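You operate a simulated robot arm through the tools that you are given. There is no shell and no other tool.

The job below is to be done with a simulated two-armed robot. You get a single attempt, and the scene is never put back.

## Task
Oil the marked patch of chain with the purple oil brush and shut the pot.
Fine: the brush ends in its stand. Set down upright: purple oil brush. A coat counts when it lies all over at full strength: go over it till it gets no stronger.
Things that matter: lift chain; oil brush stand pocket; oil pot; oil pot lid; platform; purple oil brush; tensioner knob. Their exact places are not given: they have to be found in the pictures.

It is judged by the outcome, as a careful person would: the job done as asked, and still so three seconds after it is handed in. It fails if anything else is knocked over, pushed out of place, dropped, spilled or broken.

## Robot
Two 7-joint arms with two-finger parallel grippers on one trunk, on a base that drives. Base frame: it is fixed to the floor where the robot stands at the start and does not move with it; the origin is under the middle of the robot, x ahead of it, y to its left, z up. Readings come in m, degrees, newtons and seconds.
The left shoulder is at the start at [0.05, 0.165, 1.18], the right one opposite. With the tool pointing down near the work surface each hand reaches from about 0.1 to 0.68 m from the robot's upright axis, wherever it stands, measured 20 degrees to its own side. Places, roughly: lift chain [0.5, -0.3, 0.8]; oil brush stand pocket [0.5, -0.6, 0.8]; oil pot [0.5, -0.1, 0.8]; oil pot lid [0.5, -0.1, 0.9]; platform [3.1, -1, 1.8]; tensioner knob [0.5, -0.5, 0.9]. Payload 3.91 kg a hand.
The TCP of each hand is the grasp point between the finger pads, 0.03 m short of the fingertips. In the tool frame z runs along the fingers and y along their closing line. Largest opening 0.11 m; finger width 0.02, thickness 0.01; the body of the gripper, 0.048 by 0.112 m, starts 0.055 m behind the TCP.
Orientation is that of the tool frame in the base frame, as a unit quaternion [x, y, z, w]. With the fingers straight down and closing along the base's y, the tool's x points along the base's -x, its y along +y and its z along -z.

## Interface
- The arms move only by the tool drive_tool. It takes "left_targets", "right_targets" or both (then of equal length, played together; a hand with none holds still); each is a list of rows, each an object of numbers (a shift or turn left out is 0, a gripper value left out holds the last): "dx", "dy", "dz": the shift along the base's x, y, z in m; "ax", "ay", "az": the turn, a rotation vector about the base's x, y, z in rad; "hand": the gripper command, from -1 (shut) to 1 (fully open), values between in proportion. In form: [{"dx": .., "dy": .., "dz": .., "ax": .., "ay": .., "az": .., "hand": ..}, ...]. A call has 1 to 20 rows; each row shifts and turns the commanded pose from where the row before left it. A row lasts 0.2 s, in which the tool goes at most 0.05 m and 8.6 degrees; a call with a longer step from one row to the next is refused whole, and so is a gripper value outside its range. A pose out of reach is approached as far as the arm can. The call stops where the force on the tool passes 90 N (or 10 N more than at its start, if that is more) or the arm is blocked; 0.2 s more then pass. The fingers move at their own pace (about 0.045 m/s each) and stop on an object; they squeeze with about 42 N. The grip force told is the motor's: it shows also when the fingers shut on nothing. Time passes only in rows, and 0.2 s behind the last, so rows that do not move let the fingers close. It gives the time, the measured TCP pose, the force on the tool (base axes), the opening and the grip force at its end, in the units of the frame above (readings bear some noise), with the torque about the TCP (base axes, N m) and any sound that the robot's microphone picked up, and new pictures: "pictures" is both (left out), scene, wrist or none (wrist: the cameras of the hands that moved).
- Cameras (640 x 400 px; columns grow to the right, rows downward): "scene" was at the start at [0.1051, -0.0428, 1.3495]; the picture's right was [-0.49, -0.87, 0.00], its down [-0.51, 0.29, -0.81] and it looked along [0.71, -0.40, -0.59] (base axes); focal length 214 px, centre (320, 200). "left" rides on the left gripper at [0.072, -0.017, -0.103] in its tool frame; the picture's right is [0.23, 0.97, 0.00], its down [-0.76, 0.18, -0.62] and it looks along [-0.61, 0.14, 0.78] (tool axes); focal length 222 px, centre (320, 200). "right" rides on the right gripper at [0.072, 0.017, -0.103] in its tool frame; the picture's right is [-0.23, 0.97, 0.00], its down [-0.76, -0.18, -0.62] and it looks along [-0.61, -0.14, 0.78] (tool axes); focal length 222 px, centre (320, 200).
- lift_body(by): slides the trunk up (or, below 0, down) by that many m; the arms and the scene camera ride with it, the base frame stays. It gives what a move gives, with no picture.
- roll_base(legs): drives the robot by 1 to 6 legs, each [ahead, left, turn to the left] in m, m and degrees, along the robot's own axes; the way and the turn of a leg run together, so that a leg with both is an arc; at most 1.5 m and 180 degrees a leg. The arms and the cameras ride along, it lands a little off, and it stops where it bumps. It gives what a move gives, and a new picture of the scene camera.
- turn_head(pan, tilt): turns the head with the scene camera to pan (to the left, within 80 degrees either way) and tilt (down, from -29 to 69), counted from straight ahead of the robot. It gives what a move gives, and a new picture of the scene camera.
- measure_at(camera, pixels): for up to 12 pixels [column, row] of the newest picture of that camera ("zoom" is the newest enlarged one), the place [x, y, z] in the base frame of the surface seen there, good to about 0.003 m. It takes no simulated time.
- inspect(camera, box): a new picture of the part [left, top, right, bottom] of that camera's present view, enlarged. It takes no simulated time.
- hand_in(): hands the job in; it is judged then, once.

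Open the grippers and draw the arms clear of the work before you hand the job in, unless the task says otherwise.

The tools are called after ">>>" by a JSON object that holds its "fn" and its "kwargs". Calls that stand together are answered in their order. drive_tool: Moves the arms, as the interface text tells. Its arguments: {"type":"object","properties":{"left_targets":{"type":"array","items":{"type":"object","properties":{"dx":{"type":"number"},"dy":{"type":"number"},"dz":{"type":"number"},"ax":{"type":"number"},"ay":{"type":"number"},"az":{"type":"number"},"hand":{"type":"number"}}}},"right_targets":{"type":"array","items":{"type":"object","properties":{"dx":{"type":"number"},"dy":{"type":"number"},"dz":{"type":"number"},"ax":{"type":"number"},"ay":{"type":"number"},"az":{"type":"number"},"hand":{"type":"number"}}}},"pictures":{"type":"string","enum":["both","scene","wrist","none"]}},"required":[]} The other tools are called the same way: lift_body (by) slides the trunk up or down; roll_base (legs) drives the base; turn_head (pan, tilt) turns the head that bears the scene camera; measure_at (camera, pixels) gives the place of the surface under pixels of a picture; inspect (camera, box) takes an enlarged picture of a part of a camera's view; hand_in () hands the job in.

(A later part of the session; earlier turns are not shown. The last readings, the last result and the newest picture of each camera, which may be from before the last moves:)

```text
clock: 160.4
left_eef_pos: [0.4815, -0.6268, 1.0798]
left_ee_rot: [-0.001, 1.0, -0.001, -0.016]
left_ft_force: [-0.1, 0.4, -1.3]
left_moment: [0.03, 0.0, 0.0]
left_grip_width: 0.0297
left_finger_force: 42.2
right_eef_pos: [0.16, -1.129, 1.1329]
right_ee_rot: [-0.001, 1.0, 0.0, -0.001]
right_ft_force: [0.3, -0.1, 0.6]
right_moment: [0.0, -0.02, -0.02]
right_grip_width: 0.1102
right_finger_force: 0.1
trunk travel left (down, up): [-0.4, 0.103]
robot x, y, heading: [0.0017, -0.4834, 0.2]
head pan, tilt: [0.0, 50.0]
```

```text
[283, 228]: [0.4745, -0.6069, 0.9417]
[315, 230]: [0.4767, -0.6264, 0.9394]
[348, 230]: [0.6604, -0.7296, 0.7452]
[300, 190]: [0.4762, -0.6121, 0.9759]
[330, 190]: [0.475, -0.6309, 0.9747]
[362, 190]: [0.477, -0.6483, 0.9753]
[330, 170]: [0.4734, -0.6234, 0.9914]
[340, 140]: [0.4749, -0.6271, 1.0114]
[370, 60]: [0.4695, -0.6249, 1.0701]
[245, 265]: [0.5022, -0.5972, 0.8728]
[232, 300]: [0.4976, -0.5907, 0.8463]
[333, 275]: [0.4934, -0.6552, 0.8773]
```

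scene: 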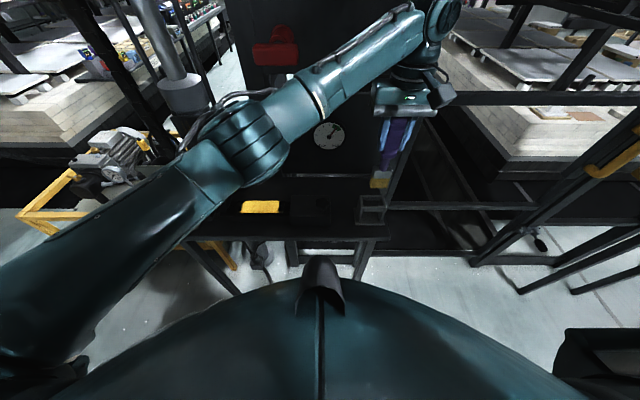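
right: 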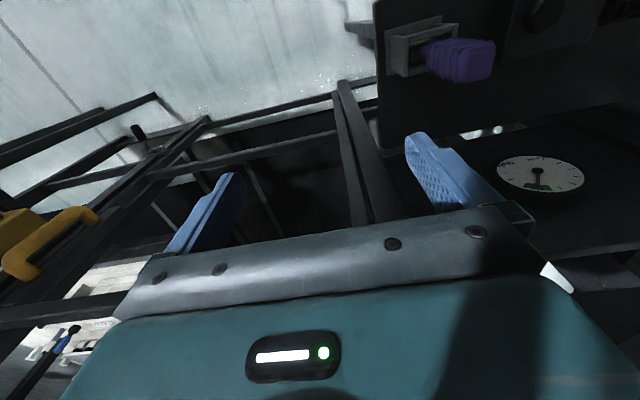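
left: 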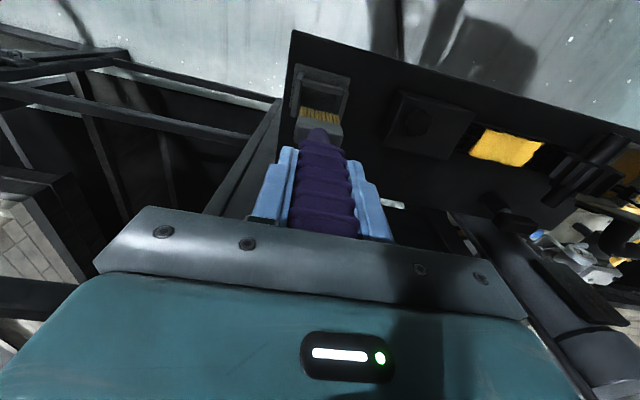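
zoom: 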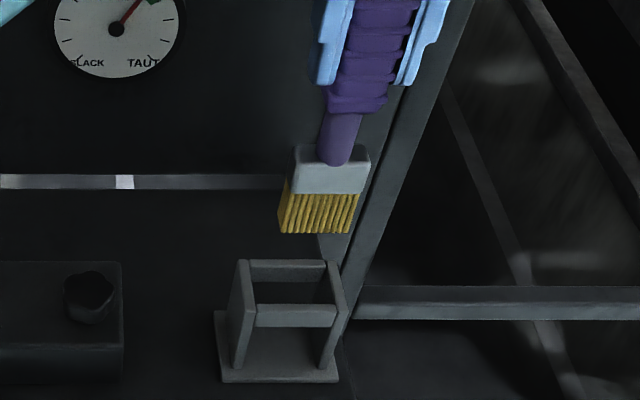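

Bristles span y -0.648…-0.608 and pocket -0.651…-0.600: I shift 2 mm left and 1 mm back, and lower to just above the rim for a last look.

>>> {"fn": "drive_tool", "kwargs": {"left_targets": [{"dy": 0.002, "dx": -0.001}, {"dz": -0.025}, {"dz": -0.025}, {}], "pictures": "both"}}

>>> {"fn": "inspect", "kwargs": {"camera": "scene", "box": [340, 150, 410, 220]}}

>>> {"fn": "inspect", "kwargs": {"camera": "left", "box": [260, 50, 380, 140]}}

```text
clock: 161.4
left_eef_pos: [0.4787, -0.6246, 1.0286]
left_ee_rot: [-0.001, 1.0, 0.0, -0.016]
left_ft_force: [-0.8, 0.3, -0.7]
left_moment: [-0.01, 0.03, 0.0]
left_grip_width: 0.0298
left_finger_force: 42.4
right_eef_pos: [0.16, -1.1305, 1.1313]
right_ee_rot: [-0.002, 1.0, 0.0, -0.001]
right_ft_force: [-0.4, -0.3, -0.7]
right_moment: [-0.01, 0.01, 0.03]
right_grip_width: 0.11
right_finger_force: 0.1
trunk travel left (down, up): [-0.4, 0.103]
robot x, y, heading: [0.0019, -0.4826, 0.3]
head pan, tilt: [0.0, 50.0]
```

scene: 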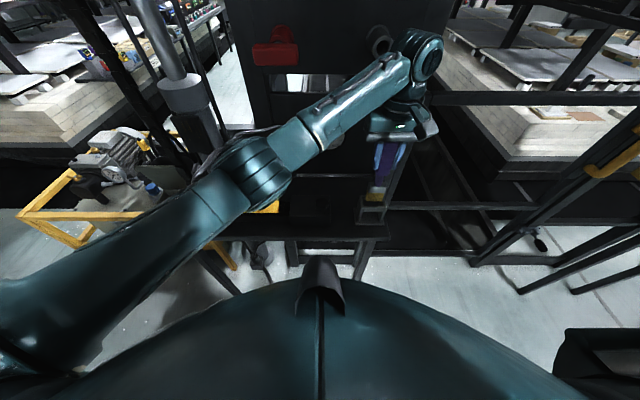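
left: 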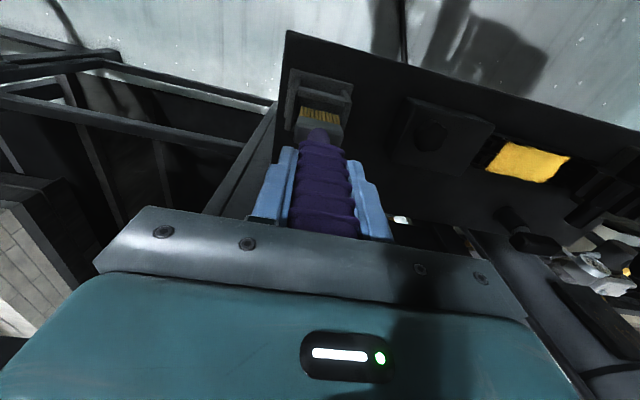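

```text
5.71 times, centred on (375, 185) of scene
```

zoom: 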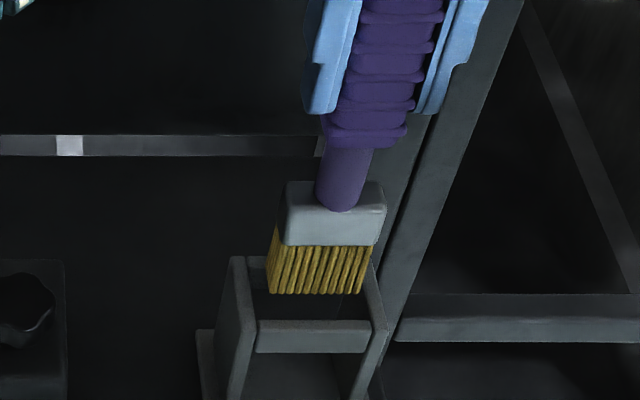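

```text
4.44 times, centred on (320, 95) of left
```

zoom: 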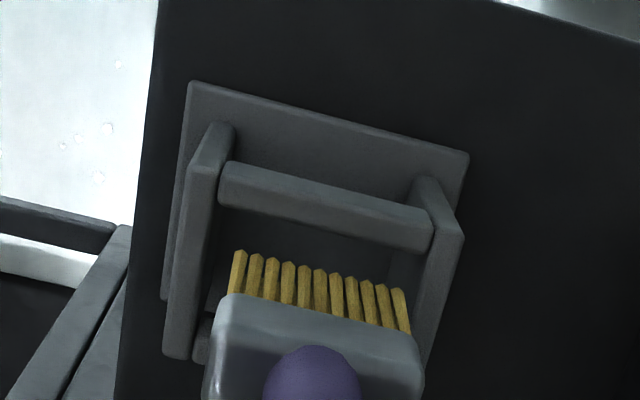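

The bristles sit over the opening between the side plates. I measure once more at this height before entering.

>>> {"fn": "measure_at", "kwargs": {"camera": "zoom", "pixels": [[240, 262], [320, 280], [398, 300], [240, 285], [402, 320], [215, 175], [210, 250], [435, 205], [425, 250], [330, 195], [330, 205], [205, 335]]}}

```text
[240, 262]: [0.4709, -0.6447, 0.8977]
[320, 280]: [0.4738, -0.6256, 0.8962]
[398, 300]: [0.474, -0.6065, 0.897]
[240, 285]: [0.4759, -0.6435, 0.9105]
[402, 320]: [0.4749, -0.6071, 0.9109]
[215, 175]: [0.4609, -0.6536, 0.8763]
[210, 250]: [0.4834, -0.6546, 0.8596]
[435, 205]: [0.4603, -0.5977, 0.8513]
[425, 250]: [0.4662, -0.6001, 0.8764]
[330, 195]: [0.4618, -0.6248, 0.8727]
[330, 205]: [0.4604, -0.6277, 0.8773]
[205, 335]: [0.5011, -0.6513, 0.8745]
```

Centred in y (−0.6255) and clear of front and rear bars. I lower the brush into the pocket, stopping a little above the floor.

>>> {"fn": "drive_tool", "kwargs": {"left_targets": [{"dz": -0.015}, {"dz": -0.015}, {"dz": -0.015}, {"dz": -0.012}, {"dz": -0.008}], "pictures": "both"}}

>>> {"fn": "inspect", "kwargs": {"camera": "scene", "box": [340, 150, 410, 220]}}

```text
clock: 162.6
left_eef_pos: [0.48, -0.6241, 0.9632]
left_ee_rot: [-0.003, 1.0, -0.001, -0.016]
left_ft_force: [-0.5, -0.1, -1.7]
left_moment: [-0.03, 0.02, 0.02]
left_grip_width: 0.0297
left_finger_force: 41.8
right_eef_pos: [0.1598, -1.1295, 1.132]
right_ee_rot: [-0.002, 1.0, 0.0, 0.0]
right_ft_force: [0.5, -0.5, -0.2]
right_moment: [0.0, 0.01, 0.0]
right_grip_width: 0.11
right_finger_force: 0.1
trunk travel left (down, up): [-0.4, 0.103]
robot x, y, heading: [0.0026, -0.4837, 0.2]
head pan, tilt: [0.0, 50.0]
```

scene: 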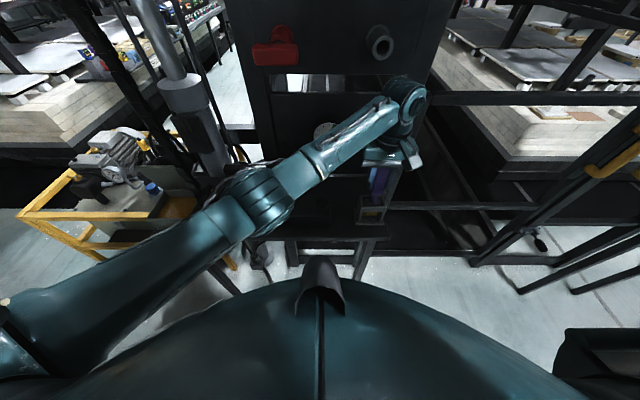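
left: 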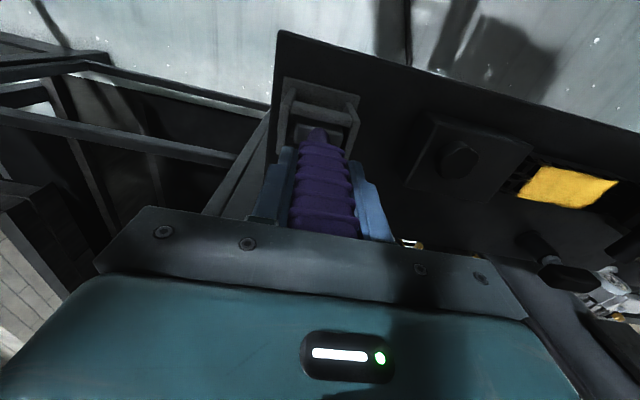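

```text
5.71 times, centred on (375, 185) of scene
```

zoom: 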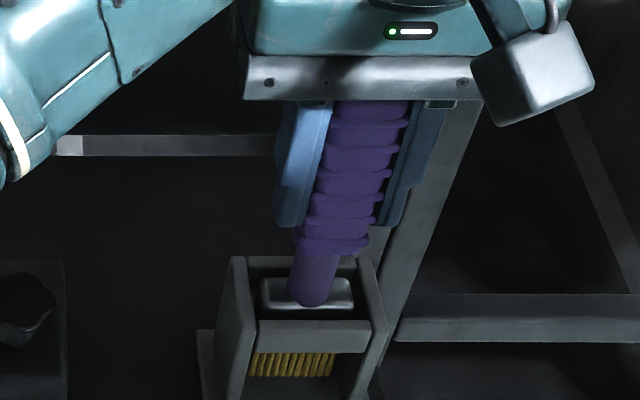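

The brush is in the pocket without touching the sides. I lower in small steps until the bristles touch the floor.

>>> {"fn": "drive_tool", "kwargs": {"left_targets": [{"dz": -0.004}, {"dz": -0.003}, {"dz": -0.002}, {"dz": -0.0015}, {}], "pictures": "none"}}

```text
clock: 163.8
left_eef_pos: [0.4804, -0.6246, 0.9532]
left_ee_rot: [-0.001, 1.0, -0.001, -0.016]
left_ft_force: [-0.5, -1.0, -1.5]
left_moment: [0.0, 0.02, 0.01]
left_grip_width: 0.0298
left_finger_force: 41.9
right_eef_pos: [0.1606, -1.1285, 1.1323]
right_ee_rot: [-0.002, 1.0, -0.001, 0.001]
right_ft_force: [-0.3, 0.3, -0.3]
right_moment: [-0.03, 0.0, 0.0]
right_grip_width: 0.1099
right_finger_force: 0.0
trunk travel left (down, up): [-0.4, 0.103]
robot x, y, heading: [0.0009, -0.4803, 0.0]
head pan, tilt: [0.0, 50.0]
```

>>> {"fn": "drive_tool", "kwargs": {"left_targets": [{"dz": -0.0012}, {"dz": -0.0012}, {"dz": -0.0012}, {}], "pictures": "none"}}

```text
clock: 164.8
left_eef_pos: [0.4789, -0.6241, 0.9498]
left_ee_rot: [-0.003, 1.0, -0.001, -0.015]
left_ft_force: [-0.7, -0.3, -0.9]
left_moment: [0.0, 0.0, -0.01]
left_grip_width: 0.0296
left_finger_force: 41.8
right_eef_pos: [0.1593, -1.1288, 1.1317]
right_ee_rot: [-0.002, 1.0, 0.0, 0.0]
right_ft_force: [0.4, -0.7, 1.2]
right_moment: [-0.02, 0.0, 0.0]
right_grip_width: 0.1102
right_finger_force: 0.2
trunk travel left (down, up): [-0.4, 0.103]
robot x, y, heading: [0.0037, -0.4837, -0.0]
head pan, tilt: [0.0, 50.0]
```

Still no contact at z 0.950; I go on in 1 mm steps.

>>> {"fn": "drive_tool", "kwargs": {"left_targets": [{"dz": -0.001}, {"dz": -0.001}, {"dz": -0.001}, {}], "pictures": "wrist"}}

>>> {"fn": "inspect", "kwargs": {"camera": "scene", "box": [340, 150, 410, 220]}}

```text
clock: 165.8
left_eef_pos: [0.4804, -0.6245, 0.9498]
left_ee_rot: [-0.001, 1.0, 0.0, -0.015]
left_ft_force: [-1.6, 0.6, 9.2]
left_moment: [0.3, 0.03, 0.02]
left_grip_width: 0.0296
left_finger_force: 42.3
right_eef_pos: [0.1586, -1.1289, 1.1328]
right_ee_rot: [-0.002, 1.0, 0.0, 0.001]
right_ft_force: [0.5, -0.3, 0.2]
right_moment: [0.02, 0.01, 0.01]
right_grip_width: 0.1099
right_finger_force: 0.1
trunk travel left (down, up): [-0.4, 0.103]
robot x, y, heading: [0.0014, -0.4856, 0.2]
head pan, tilt: [0.0, 50.0]
```

left: 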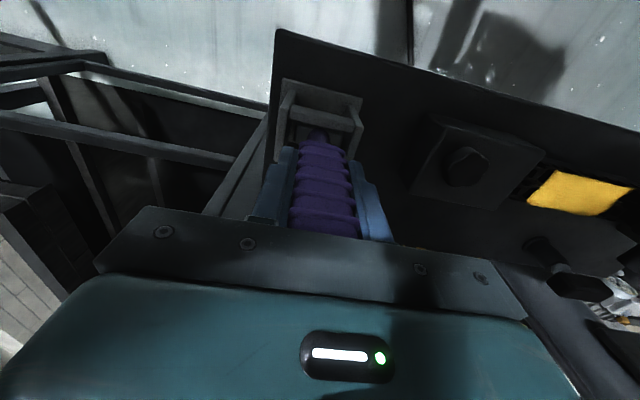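

```text
5.71 times, centred on (375, 185) of scene
```

zoom: 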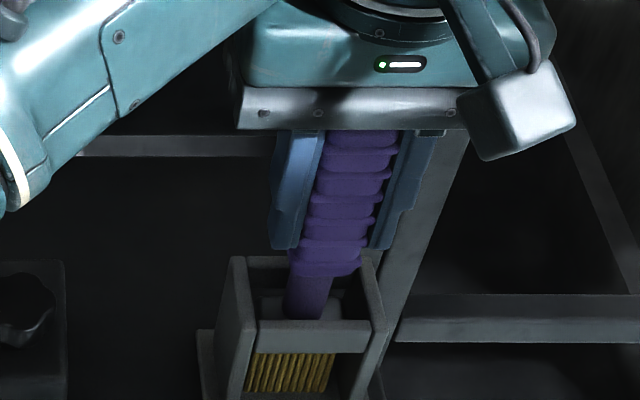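

The bristles rest on the pocket floor (9 N). I open the gripper and let the brush stand.

>>> {"fn": "drive_tool", "kwargs": {"left_targets": [{"dz": 0.0008}, {"hand": -0.2}, {"hand": 0.2}, {"hand": 0.6}, {"hand": 1.0}, {}, {}], "pictures": "both"}}

>>> {"fn": "inspect", "kwargs": {"camera": "scene", "box": [340, 150, 410, 220]}}

>>> {"fn": "inspect", "kwargs": {"camera": "left", "box": [220, 60, 420, 240]}}

```text
clock: 167.4
left_eef_pos: [0.4796, -0.6246, 0.9486]
left_ee_rot: [-0.002, 1.0, -0.001, -0.015]
left_ft_force: [0.8, -0.1, 0.3]
left_moment: [-0.03, 0.02, 0.01]
left_grip_width: 0.1099
left_finger_force: 0.1
right_eef_pos: [0.1584, -1.1291, 1.132]
right_ee_rot: [-0.001, 1.0, 0.0, 0.0]
right_ft_force: [1.4, 0.2, 0.8]
right_moment: [0.0, 0.01, 0.01]
right_grip_width: 0.1099
right_finger_force: 0.0
trunk travel left (down, up): [-0.4, 0.103]
robot x, y, heading: [-0.0031, -0.4825, 0.1]
head pan, tilt: [0.0, 50.0]
```

scene: 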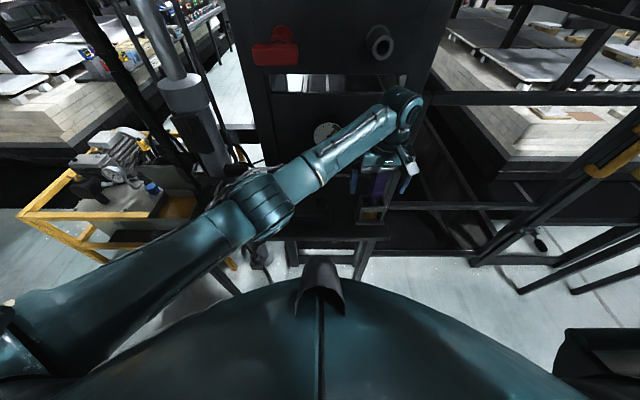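
left: 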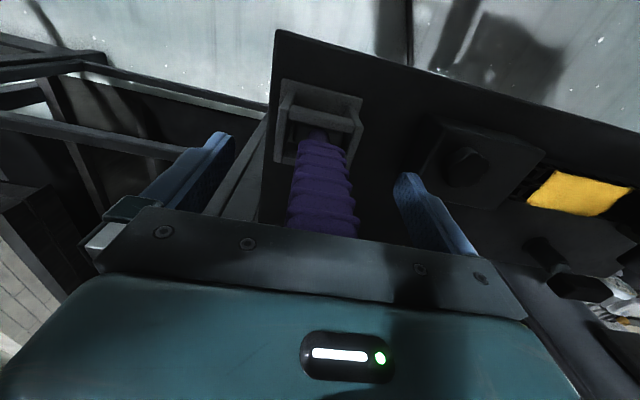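

```text
5.71 times, centred on (375, 185) of scene
```

zoom: 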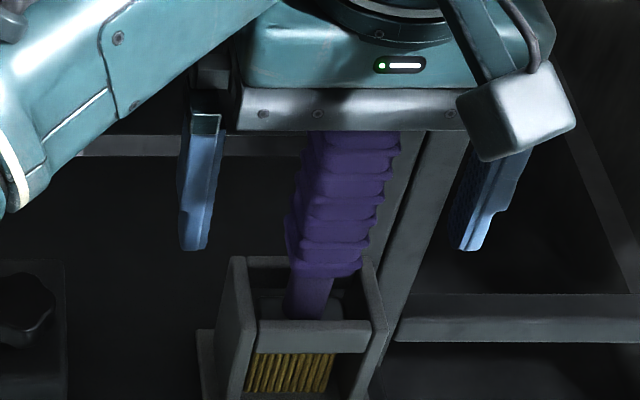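

```text
2.22 times, centred on (320, 150) of left
```

zoom: 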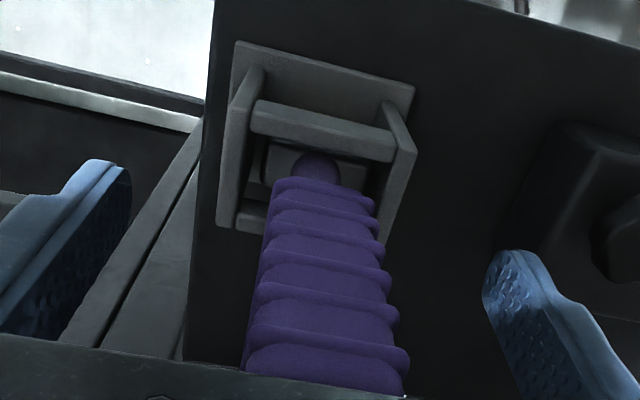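

The brush stands upright by itself in the pocket. I raise the hand straight up off it.

>>> {"fn": "drive_tool", "kwargs": {"left_targets": [{"dz": 0.02}, {"dz": 0.035}, {"dz": 0.04}, {"dz": 0.035}, {"dx": -0.04}, {"dx": -0.04}], "pictures": "both"}}

>>> {"fn": "inspect", "kwargs": {"camera": "scene", "box": [330, 140, 420, 230]}}

>>> {"fn": "inspect", "kwargs": {"camera": "left", "box": [220, 60, 420, 240]}}

```text
clock: 168.8
left_eef_pos: [0.3979, -0.6253, 1.078]
left_ee_rot: [-0.002, 1.0, 0.0, -0.016]
left_ft_force: [0.6, 0.0, -0.5]
left_moment: [-0.02, 0.01, 0.04]
left_grip_width: 0.1098
left_finger_force: 0.0
right_eef_pos: [0.1592, -1.1288, 1.1321]
right_ee_rot: [-0.001, 1.0, 0.0, 0.0]
right_ft_force: [1.9, -0.1, -0.8]
right_moment: [-0.03, 0.0, 0.01]
right_grip_width: 0.11
right_finger_force: 0.1
trunk travel left (down, up): [-0.4, 0.103]
robot x, y, heading: [0.0019, -0.483, 0.1]
head pan, tilt: [0.0, 50.0]
```

scene: 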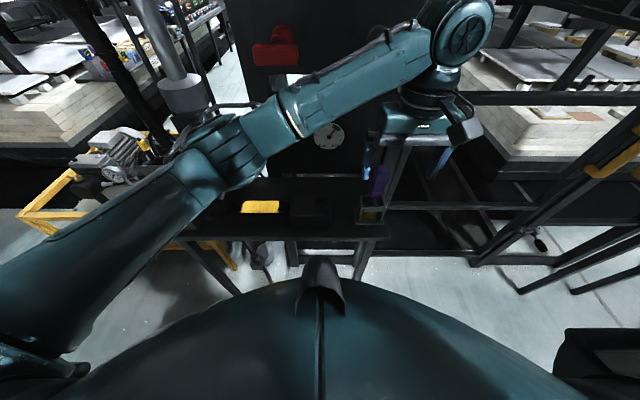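
left: 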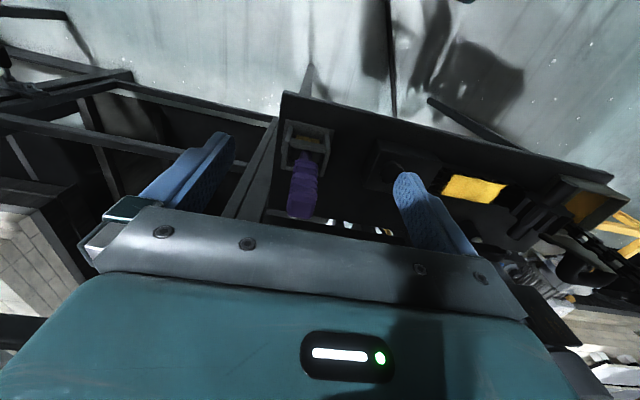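

```text
4.44 times, centred on (375, 185) of scene
```

zoom: 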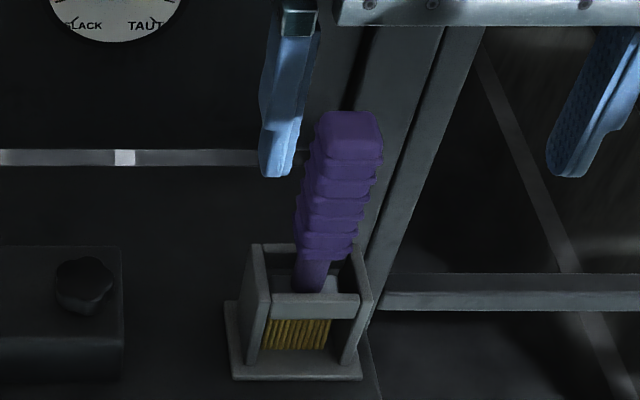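

```text
2.22 times, centred on (320, 150) of left
```

zoom: 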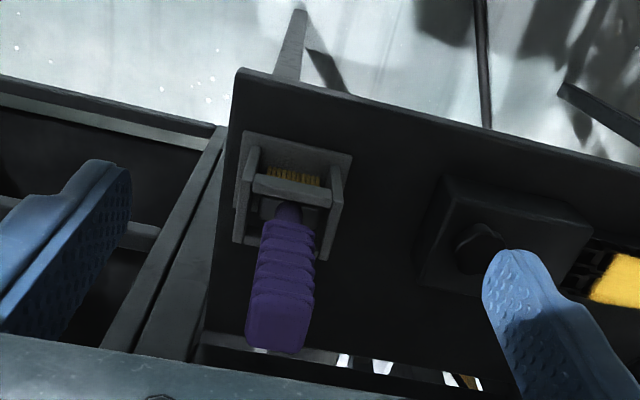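

The brush stands in its pocket. I verify that it's upright by measuring top and bottom points.

>>> {"fn": "measure_at", "kwargs": {"camera": "zoom", "pixels": [[275, 335], [265, 330], [300, 335], [255, 318], [310, 325], [280, 270], [285, 240], [295, 170], [295, 180], [290, 198], [280, 225], [290, 178]]}}

>>> {"fn": "inspect", "kwargs": {"camera": "scene", "box": [330, 140, 420, 230]}}

>>> {"fn": "measure_at", "kwargs": {"camera": "zoom", "pixels": [[348, 125], [325, 125], [375, 125], [348, 150], [345, 170], [335, 200], [330, 225], [325, 250], [310, 280], [295, 330], [270, 330], [325, 330]]}}

```text
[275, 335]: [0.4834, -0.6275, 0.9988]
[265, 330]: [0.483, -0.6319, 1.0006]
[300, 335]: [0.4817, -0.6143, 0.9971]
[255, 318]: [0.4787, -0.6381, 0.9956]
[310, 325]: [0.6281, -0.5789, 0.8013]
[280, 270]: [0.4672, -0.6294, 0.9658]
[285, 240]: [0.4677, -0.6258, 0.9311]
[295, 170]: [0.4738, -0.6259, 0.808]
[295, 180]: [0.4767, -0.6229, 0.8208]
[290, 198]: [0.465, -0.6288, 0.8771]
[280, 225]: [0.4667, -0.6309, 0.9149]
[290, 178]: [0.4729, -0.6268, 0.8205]
```

```text
4.44 times, centred on (375, 185) of scene
```

zoom: 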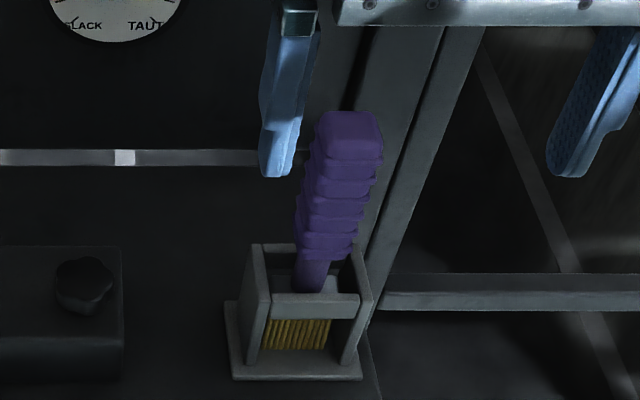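

```text
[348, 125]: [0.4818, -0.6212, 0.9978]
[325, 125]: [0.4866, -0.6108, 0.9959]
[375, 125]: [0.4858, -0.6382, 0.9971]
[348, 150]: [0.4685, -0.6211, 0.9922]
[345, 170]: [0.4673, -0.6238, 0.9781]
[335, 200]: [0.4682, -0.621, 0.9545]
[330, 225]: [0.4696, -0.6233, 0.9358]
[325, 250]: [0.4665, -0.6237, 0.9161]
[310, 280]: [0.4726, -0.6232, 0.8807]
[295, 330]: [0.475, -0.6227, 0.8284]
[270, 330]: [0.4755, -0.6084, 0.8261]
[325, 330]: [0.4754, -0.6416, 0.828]
```

The brush is upright (front face x 0.467–0.470 all the way up), standing as at the start. Now the lid: I draw the hand back and drive the base left to the pot.

>>> {"fn": "drive_tool", "kwargs": {"left_targets": [{"dx": -0.03, "ay": -0.03}, {}], "pictures": "none"}}

>>> {"fn": "roll_base", "kwargs": {"legs": [[0, 0.505, 0]]}}

```text
clock: 169.4
left_eef_pos: [0.3696, -0.624, 1.0779]
left_ee_rot: [-0.002, 1.0, -0.001, 0.0]
left_ft_force: [-0.8, 0.1, 0.2]
left_moment: [0.02, -0.02, 0.03]
left_grip_width: 0.1099
left_finger_force: 0.0
right_eef_pos: [0.1596, -1.1284, 1.1317]
right_ee_rot: [-0.002, 1.0, 0.0, 0.0]
right_ft_force: [-0.1, -0.4, -0.2]
right_moment: [0.0, 0.01, -0.01]
right_grip_width: 0.1101
right_finger_force: 0.1
trunk travel left (down, up): [-0.4, 0.103]
robot x, y, heading: [0.0011, -0.4791, 0.4]
head pan, tilt: [0.0, 50.0]
```

```text
clock: 174.3
left_eef_pos: [0.3667, -0.1191, 1.0783]
left_ee_rot: [-0.006, 1.0, -0.001, -0.002]
left_ft_force: [0.1, 0.6, -0.1]
left_moment: [-0.01, 0.04, -0.01]
left_grip_width: 0.1101
left_finger_force: 0.0
right_eef_pos: [0.1615, -0.6249, 1.1315]
right_ee_rot: [-0.007, 1.0, 0.0, 0.001]
right_ft_force: [0.3, 0.1, 0.0]
right_moment: [0.0, -0.02, 0.01]
right_grip_width: 0.11
right_finger_force: 0.1
trunk travel left (down, up): [-0.4, 0.103]
robot x, y, heading: [-0.0043, 0.0203, 0.7]
head pan, tilt: [0.0, 50.0]
```

scene: 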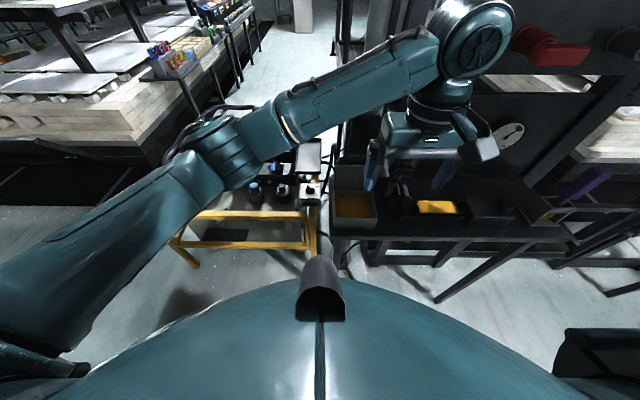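

Base at y≈0.02, the lid still open. I move the left hand left, clear of the chain, and turn it 90° again.

>>> {"fn": "drive_tool", "kwargs": {"left_targets": [{"dy": 0.045}, {"dy": 0.045}, {"dy": 0.045}, {"dy": 0.045, "dx": 0.01}, {"az": 0.145, "dx": 0.01}, {"az": 0.145, "dx": 0.01}, {"az": 0.145, "dx": 0.01}, {"az": 0.145}, {"az": 0.145}, {"az": 0.145}, {"az": 0.145}, {"az": 0.145}, {"az": 0.145}, {"az": 0.145}, {"az": 0.1208}], "pictures": "none"}}

>>> {"fn": "drive_tool", "kwargs": {"left_targets": [{"ax": -0.14, "hand": 0.2}, {"ax": -0.14}, {"ax": -0.14}, {"ax": -0.14}, {"ax": -0.14}, {"ax": -0.13}, {"ax": -0.13}], "pictures": "both"}}

```text
clock: 177.5
left_eef_pos: [0.4063, 0.0622, 1.0779]
left_ee_rot: [0.713, -0.702, 0.002, 0.0]
left_ft_force: [-0.4, -0.5, -0.7]
left_moment: [-0.01, -0.02, 0.02]
left_grip_width: 0.11
left_finger_force: 0.0
right_eef_pos: [0.1612, -0.6247, 1.1325]
right_ee_rot: [-0.007, 1.0, 0.001, 0.0]
right_ft_force: [0.5, 0.1, 0.6]
right_moment: [0.01, 0.02, 0.02]
right_grip_width: 0.11
right_finger_force: 0.1
trunk travel left (down, up): [-0.4, 0.103]
robot x, y, heading: [-0.0006, 0.0192, 0.5]
head pan, tilt: [0.0, 50.0]
```

```text
clock: 179.1
left_eef_pos: [0.4076, 0.0613, 1.078]
left_ee_rot: [0.631, -0.622, 0.327, 0.328]
left_ft_force: [0.1, -0.4, 0.1]
left_moment: [0.04, 0.0, 0.01]
left_grip_width: 0.0659
left_finger_force: 0.0
right_eef_pos: [0.1617, -0.625, 1.1313]
right_ee_rot: [-0.006, 1.0, -0.001, 0.0]
right_ft_force: [-0.2, 0.6, -0.1]
right_moment: [-0.01, 0.02, -0.02]
right_grip_width: 0.1099
right_finger_force: 0.1
trunk travel left (down, up): [-0.4, 0.103]
robot x, y, heading: [-0.0051, 0.0224, 0.9]
head pan, tilt: [0.0, 50.0]
```

scene: 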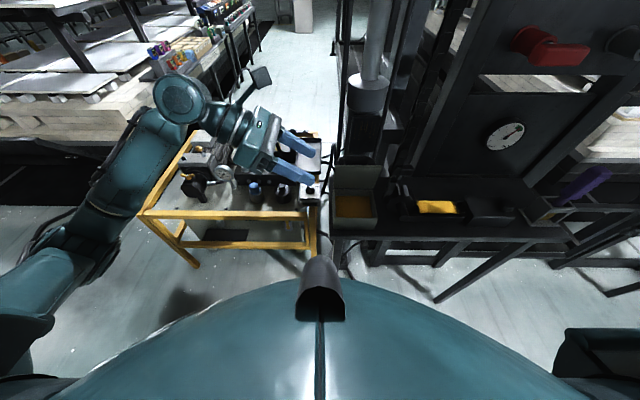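
left: 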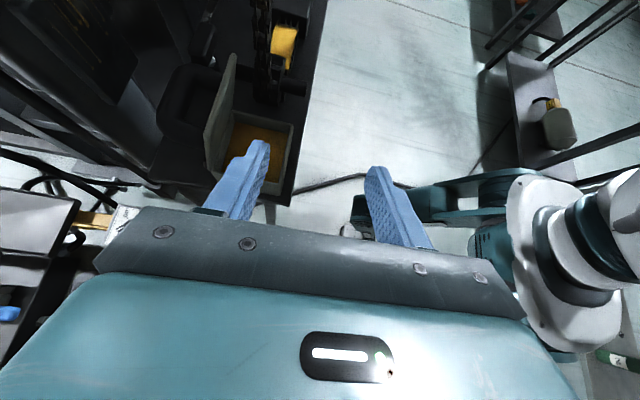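

The lid stands as left, handle at its back. I drive the base 0.045 m ahead for reach, then pitch the hand as at the withdrawal while moving forward at y≈0.06, left of pot and lid.

>>> {"fn": "roll_base", "kwargs": {"legs": [[0.045, 0, -0.4]]}}

>>> {"fn": "drive_tool", "kwargs": {"left_targets": [{"dx": 0.02}, {"dx": 0.025, "ay": 0.13}, {"dx": 0.025, "ay": 0.13}, {"dx": 0.025, "ay": 0.13}, {"dx": 0.025, "ay": 0.13}, {"dx": 0.015, "ay": 0.131}, {"dz": -0.03}, {"dz": -0.03}, {"dz": -0.03}], "pictures": "both"}}

```text
clock: 180.0
left_eef_pos: [0.4523, 0.0582, 1.078]
left_ee_rot: [0.629, -0.624, 0.325, 0.33]
left_ft_force: [0.8, 0.0, -0.9]
left_moment: [-0.02, 0.01, 0.01]
left_grip_width: 0.066
left_finger_force: 0.0
right_eef_pos: [0.2019, -0.6261, 1.1321]
right_ee_rot: [-0.004, 1.0, 0.0, -0.001]
right_ft_force: [0.0, 0.0, 0.2]
right_moment: [-0.05, 0.02, -0.01]
right_grip_width: 0.1102
right_finger_force: 0.0
trunk travel left (down, up): [-0.4, 0.103]
robot x, y, heading: [0.0439, 0.0185, 0.5]
head pan, tilt: [0.0, 50.0]
```

scene: 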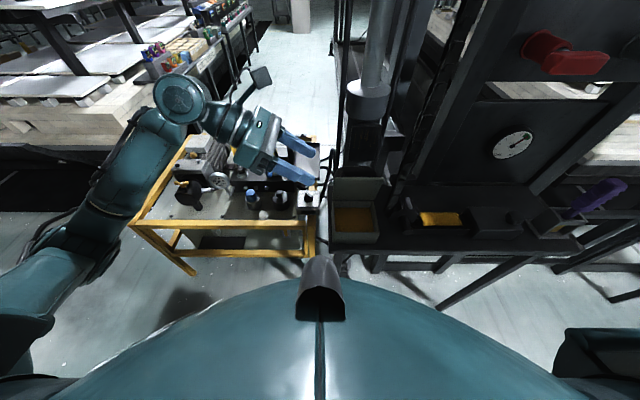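

```text
clock: 182.0
left_eef_pos: [0.5857, 0.0577, 0.9863]
left_ee_rot: [0.7, -0.487, 0.106, 0.512]
left_ft_force: [-0.3, -0.1, 0.1]
left_moment: [0.0, -0.01, -0.01]
left_grip_width: 0.066
left_finger_force: 0.1
right_eef_pos: [0.2024, -0.6262, 1.1324]
right_ee_rot: [-0.004, 1.0, 0.0, 0.0]
right_ft_force: [-1.6, -0.2, 0.1]
right_moment: [-0.01, -0.02, -0.02]
right_grip_width: 0.1102
right_finger_force: 0.0
trunk travel left (down, up): [-0.4, 0.103]
robot x, y, heading: [0.0425, 0.0215, 0.2]
head pan, tilt: [0.0, 50.0]
```

scene: 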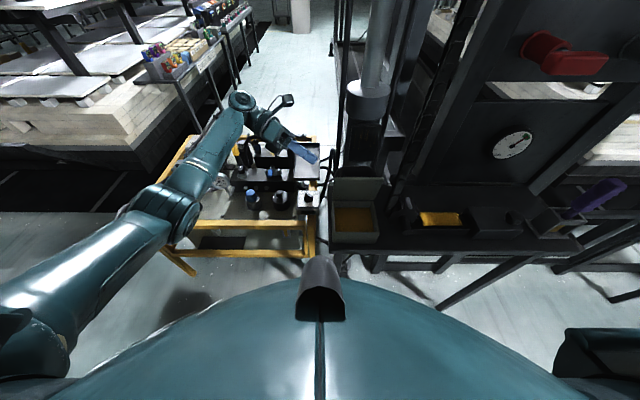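
left: 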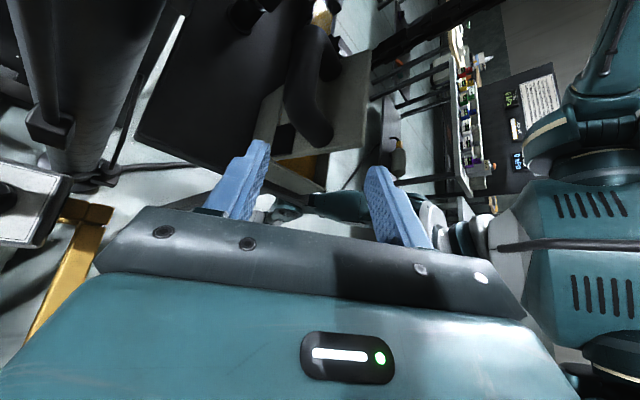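

Orientation matches the withdrawal. I move to the withdrawal point (0.592, 0.010, 0.982) and compare the view with the earlier one.

>>> {"fn": "drive_tool", "kwargs": {"left_targets": [{"dx": 0.003, "dy": -0.024, "dz": -0.002}, {"dx": 0.003, "dy": -0.0238, "dz": -0.002}, {}], "pictures": "both"}}

>>> {"fn": "inspect", "kwargs": {"camera": "left", "box": [200, 60, 440, 240]}}

>>> {"fn": "inspect", "kwargs": {"camera": "scene", "box": [310, 130, 410, 220]}}

```text
clock: 182.8
left_eef_pos: [0.593, 0.0109, 0.9855]
left_ee_rot: [0.7, -0.486, 0.106, 0.512]
left_ft_force: [0.3, -0.6, -0.6]
left_moment: [0.02, 0.01, -0.04]
left_grip_width: 0.0658
left_finger_force: 0.2
right_eef_pos: [0.2024, -0.625, 1.1327]
right_ee_rot: [-0.003, 1.0, 0.0, 0.0]
right_ft_force: [-0.9, 0.0, 0.4]
right_moment: [0.02, 0.02, 0.01]
right_grip_width: 0.1099
right_finger_force: 0.0
trunk travel left (down, up): [-0.4, 0.103]
robot x, y, heading: [0.0438, 0.0187, 0.2]
head pan, tilt: [0.0, 50.0]
```

scene: 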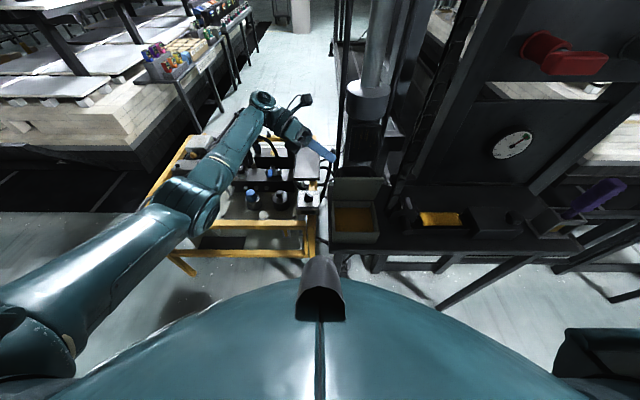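
left: 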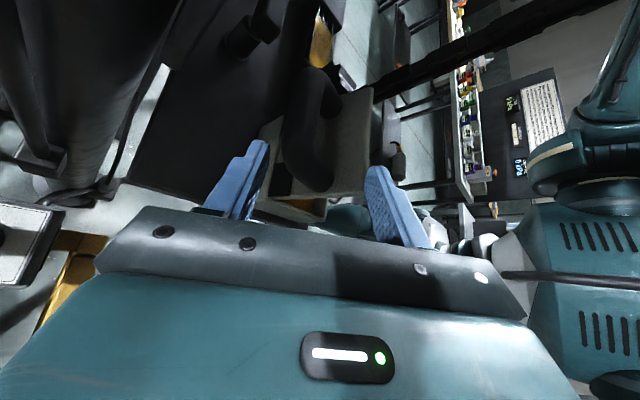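

```text
2.22 times, centred on (320, 150) of left
```

zoom: 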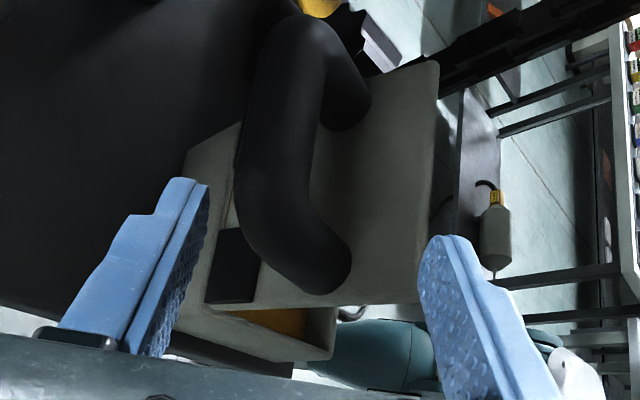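

```text
4.44 times, centred on (360, 175) of scene
```

zoom: 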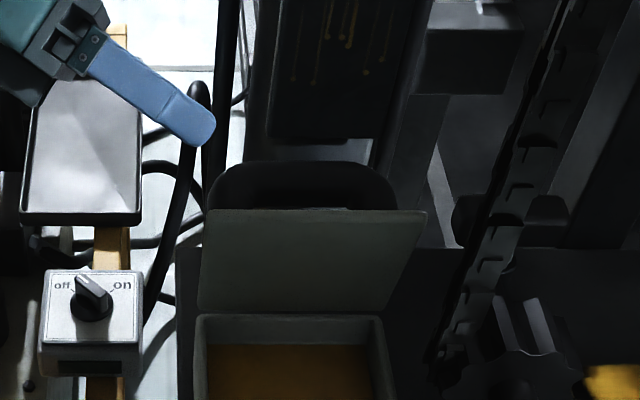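

The view matches the earlier withdrawal. I measure the handle bar here so the fingers straddle it properly on insertion.

>>> {"fn": "inspect", "kwargs": {"camera": "left", "box": [200, 60, 440, 240]}}

>>> {"fn": "measure_at", "kwargs": {"camera": "zoom", "pixels": [[285, 60], [280, 110], [278, 160], [280, 200], [295, 240], [315, 275], [250, 150], [305, 150], [345, 100], [400, 150], [400, 250], [330, 230]]}}

```text
2.22 times, centred on (320, 150) of left
```

zoom: 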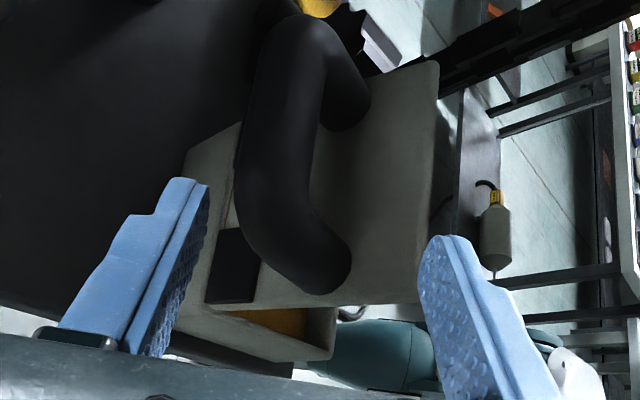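

```text
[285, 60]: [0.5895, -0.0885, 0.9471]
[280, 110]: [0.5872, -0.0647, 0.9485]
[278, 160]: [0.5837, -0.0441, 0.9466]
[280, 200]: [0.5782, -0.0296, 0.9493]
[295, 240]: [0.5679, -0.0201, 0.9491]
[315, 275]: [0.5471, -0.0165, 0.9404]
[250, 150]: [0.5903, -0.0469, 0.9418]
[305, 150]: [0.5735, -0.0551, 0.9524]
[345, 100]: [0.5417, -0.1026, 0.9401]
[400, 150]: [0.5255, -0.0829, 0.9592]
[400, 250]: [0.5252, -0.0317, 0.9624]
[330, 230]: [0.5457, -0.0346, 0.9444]
```

The bar centre is about [0.578, z 0.938]. I shift the hand sideways so the fingers line up on both sides of it, then slide in along the finger direction.

>>> {"fn": "drive_tool", "kwargs": {"left_targets": [{"dx": 0.0115, "dz": -0.0088}, {"dx": -0.008, "dy": -0.0193, "dz": -0.0108}, {"dx": -0.008, "dy": -0.0193, "dz": -0.0108}, {"dx": -0.008, "dy": -0.0193, "dz": -0.0108}, {}], "pictures": "both"}}

>>> {"fn": "inspect", "kwargs": {"camera": "left", "box": [200, 60, 440, 240]}}

```text
clock: 184.0
left_eef_pos: [0.5797, -0.0481, 0.9422]
left_ee_rot: [0.699, -0.487, 0.106, 0.512]
left_ft_force: [-0.7, 0.9, -0.3]
left_moment: [-0.01, -0.02, 0.02]
left_grip_width: 0.0661
left_finger_force: 0.1
right_eef_pos: [0.2019, -0.6248, 1.1318]
right_ee_rot: [-0.003, 1.0, 0.0, 0.001]
right_ft_force: [-0.2, 1.2, -0.3]
right_moment: [0.03, -0.01, 0.01]
right_grip_width: 0.11
right_finger_force: 0.1
trunk travel left (down, up): [-0.4, 0.103]
robot x, y, heading: [0.0451, 0.0201, 0.1]
head pan, tilt: [0.0, 50.0]
```

scene: 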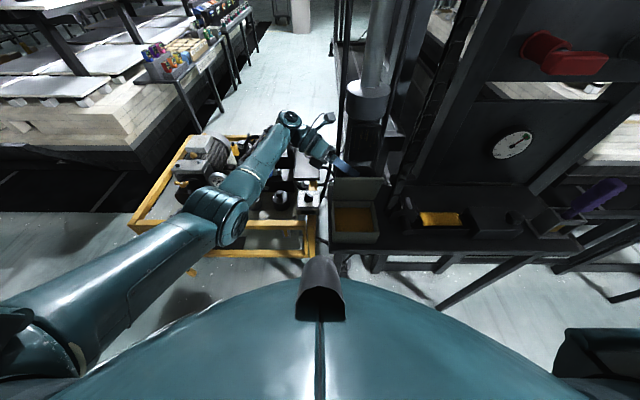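
left: 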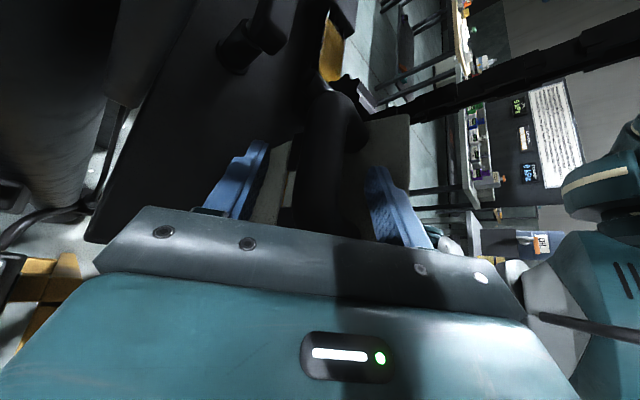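

```text
2.22 times, centred on (320, 150) of left
```

zoom: 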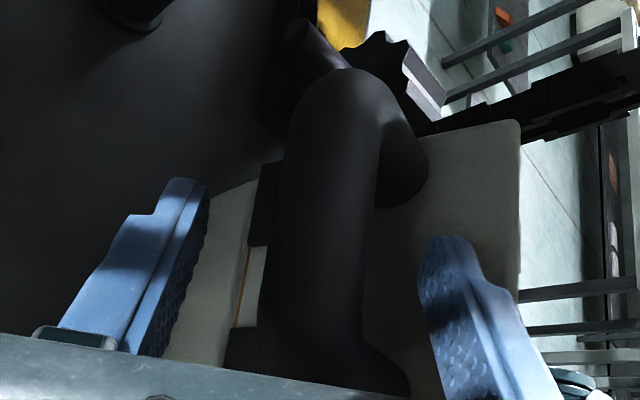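

The bar is centred between the fingers with no contact. I narrow the cage to about 0.044 m and begin the closing arc, the rear finger drawing the bar toward me while the hand pitches back.

>>> {"fn": "drive_tool", "kwargs": {"left_targets": [{"hand": -0.2}, {}, {"dx": -0.006, "dz": 0.002, "ay": -0.026}, {"dx": -0.006, "dz": 0.002, "ay": -0.026}, {"dx": -0.006, "dz": 0.002, "ay": -0.026}, {"dx": -0.006, "dz": 0.002, "ay": -0.026}, {"dx": -0.006, "dz": 0.0015, "ay": -0.026}], "pictures": "both"}}

>>> {"fn": "inspect", "kwargs": {"camera": "left", "box": [200, 60, 440, 240]}}

>>> {"fn": "inspect", "kwargs": {"camera": "scene", "box": [310, 130, 410, 220]}}

```text
clock: 185.6
left_eef_pos: [0.5497, -0.0475, 0.9523]
left_ee_rot: [0.692, -0.518, 0.152, 0.479]
left_ft_force: [0.1, 0.3, 0.1]
left_moment: [-0.02, 0.04, 0.03]
left_grip_width: 0.0444
left_finger_force: 0.4
right_eef_pos: [0.2015, -0.625, 1.1323]
right_ee_rot: [-0.003, 1.0, 0.0, 0.0]
right_ft_force: [0.6, 0.0, 0.4]
right_moment: [0.02, -0.03, 0.02]
right_grip_width: 0.1098
right_finger_force: 0.1
trunk travel left (down, up): [-0.4, 0.103]
robot x, y, heading: [0.0459, 0.0223, 0.4]
head pan, tilt: [0.0, 50.0]
```

scene: 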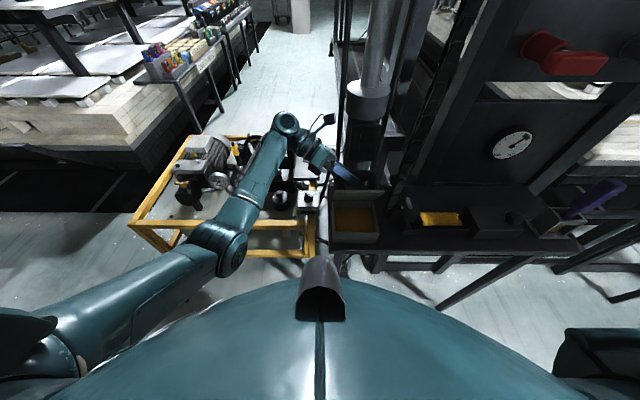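
left: 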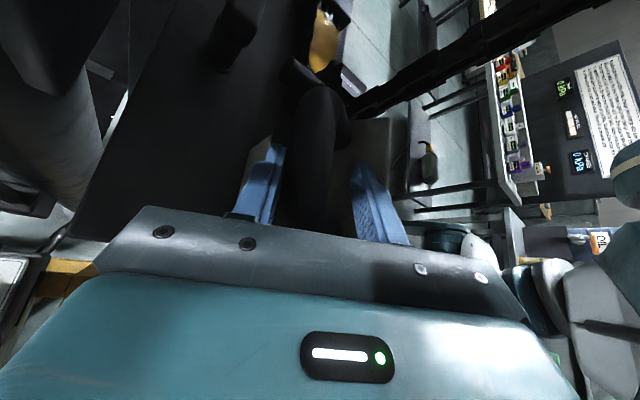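

```text
2.22 times, centred on (320, 150) of left
```

zoom: 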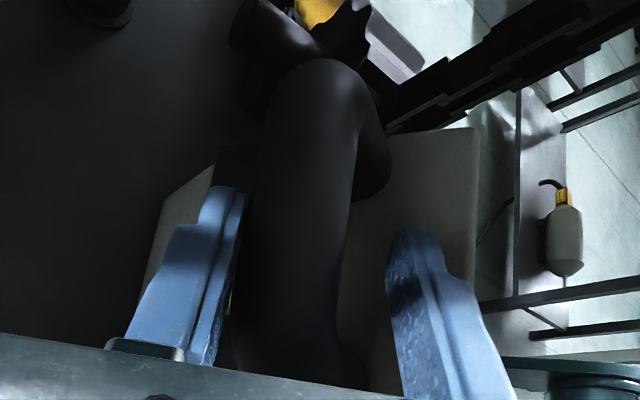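

```text
4.44 times, centred on (360, 175) of scene
```

zoom: 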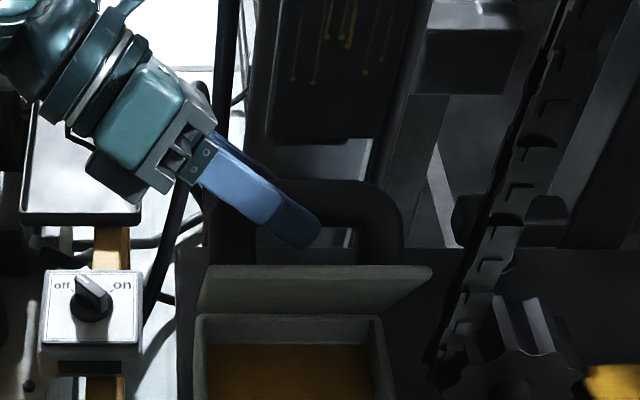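

The lid follows the rear finger gently (now about 55–60°). I narrow the cage to 0.036 m and continue the arc to about 30°.

>>> {"fn": "drive_tool", "kwargs": {"left_targets": [{"hand": -0.345}, {}, {"dx": -0.006, "dz": -0.0006, "ay": -0.043}, {"dx": -0.006, "dz": -0.0009, "ay": -0.043}, {"dx": -0.006, "dz": -0.0011, "ay": -0.044}, {"dx": -0.0055, "dz": -0.0012, "ay": -0.033}, {"dx": -0.0055, "dz": -0.0012, "ay": -0.033}, {"dx": -0.0055, "dz": -0.0013, "ay": -0.032}, {"dx": -0.0052, "dz": -0.0014, "ay": -0.032}], "pictures": "both"}}

>>> {"fn": "inspect", "kwargs": {"camera": "left", "box": [200, 60, 440, 240]}}

>>> {"fn": "inspect", "kwargs": {"camera": "scene", "box": [310, 140, 410, 240]}}

```text
clock: 187.6
left_eef_pos: [0.5106, -0.0465, 0.9446]
left_ee_rot: [0.666, -0.577, 0.239, 0.408]
left_ft_force: [-0.4, 0.6, 0.5]
left_moment: [-0.02, 0.0, 0.02]
left_grip_width: 0.0364
left_finger_force: 0.3
right_eef_pos: [0.201, -0.6262, 1.1322]
right_ee_rot: [-0.004, 1.0, 0.0, 0.0]
right_ft_force: [0.3, 0.6, 0.2]
right_moment: [0.01, -0.02, 0.01]
right_grip_width: 0.1103
right_finger_force: 0.1
trunk travel left (down, up): [-0.4, 0.103]
robot x, y, heading: [0.0407, 0.0183, 0.1]
head pan, tilt: [0.0, 50.0]
```

scene: 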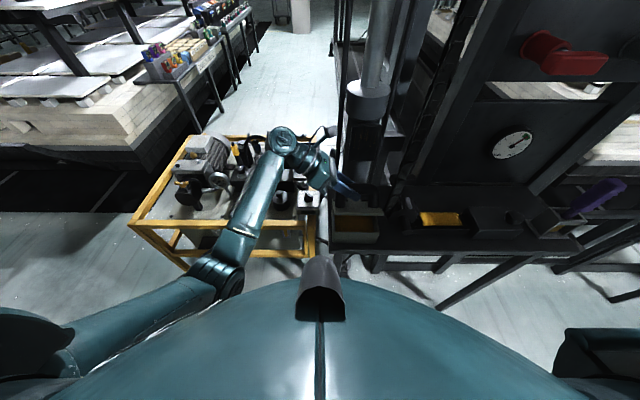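
left: 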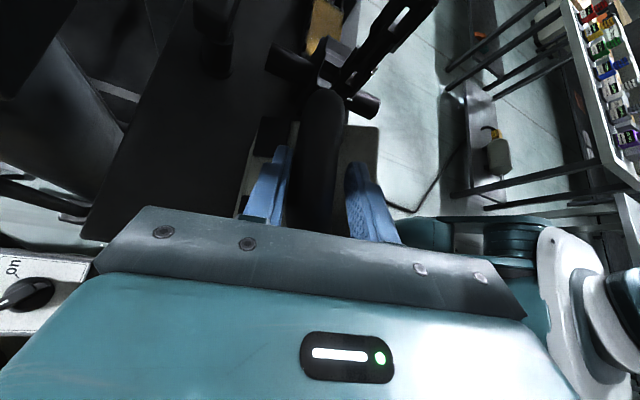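

```text
2.22 times, centred on (320, 150) of left
```

zoom: 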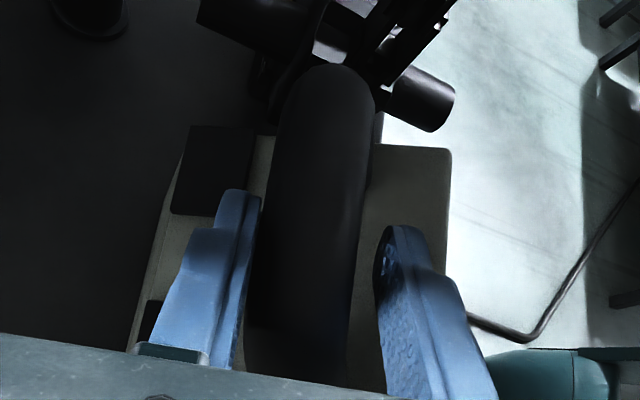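

```text
4.00 times, centred on (360, 190) of scene
```

zoom: 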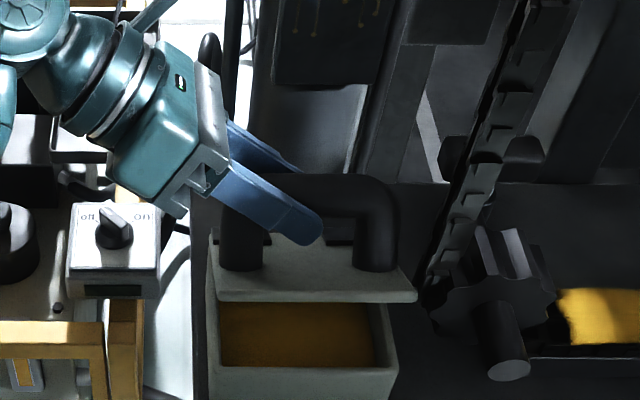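

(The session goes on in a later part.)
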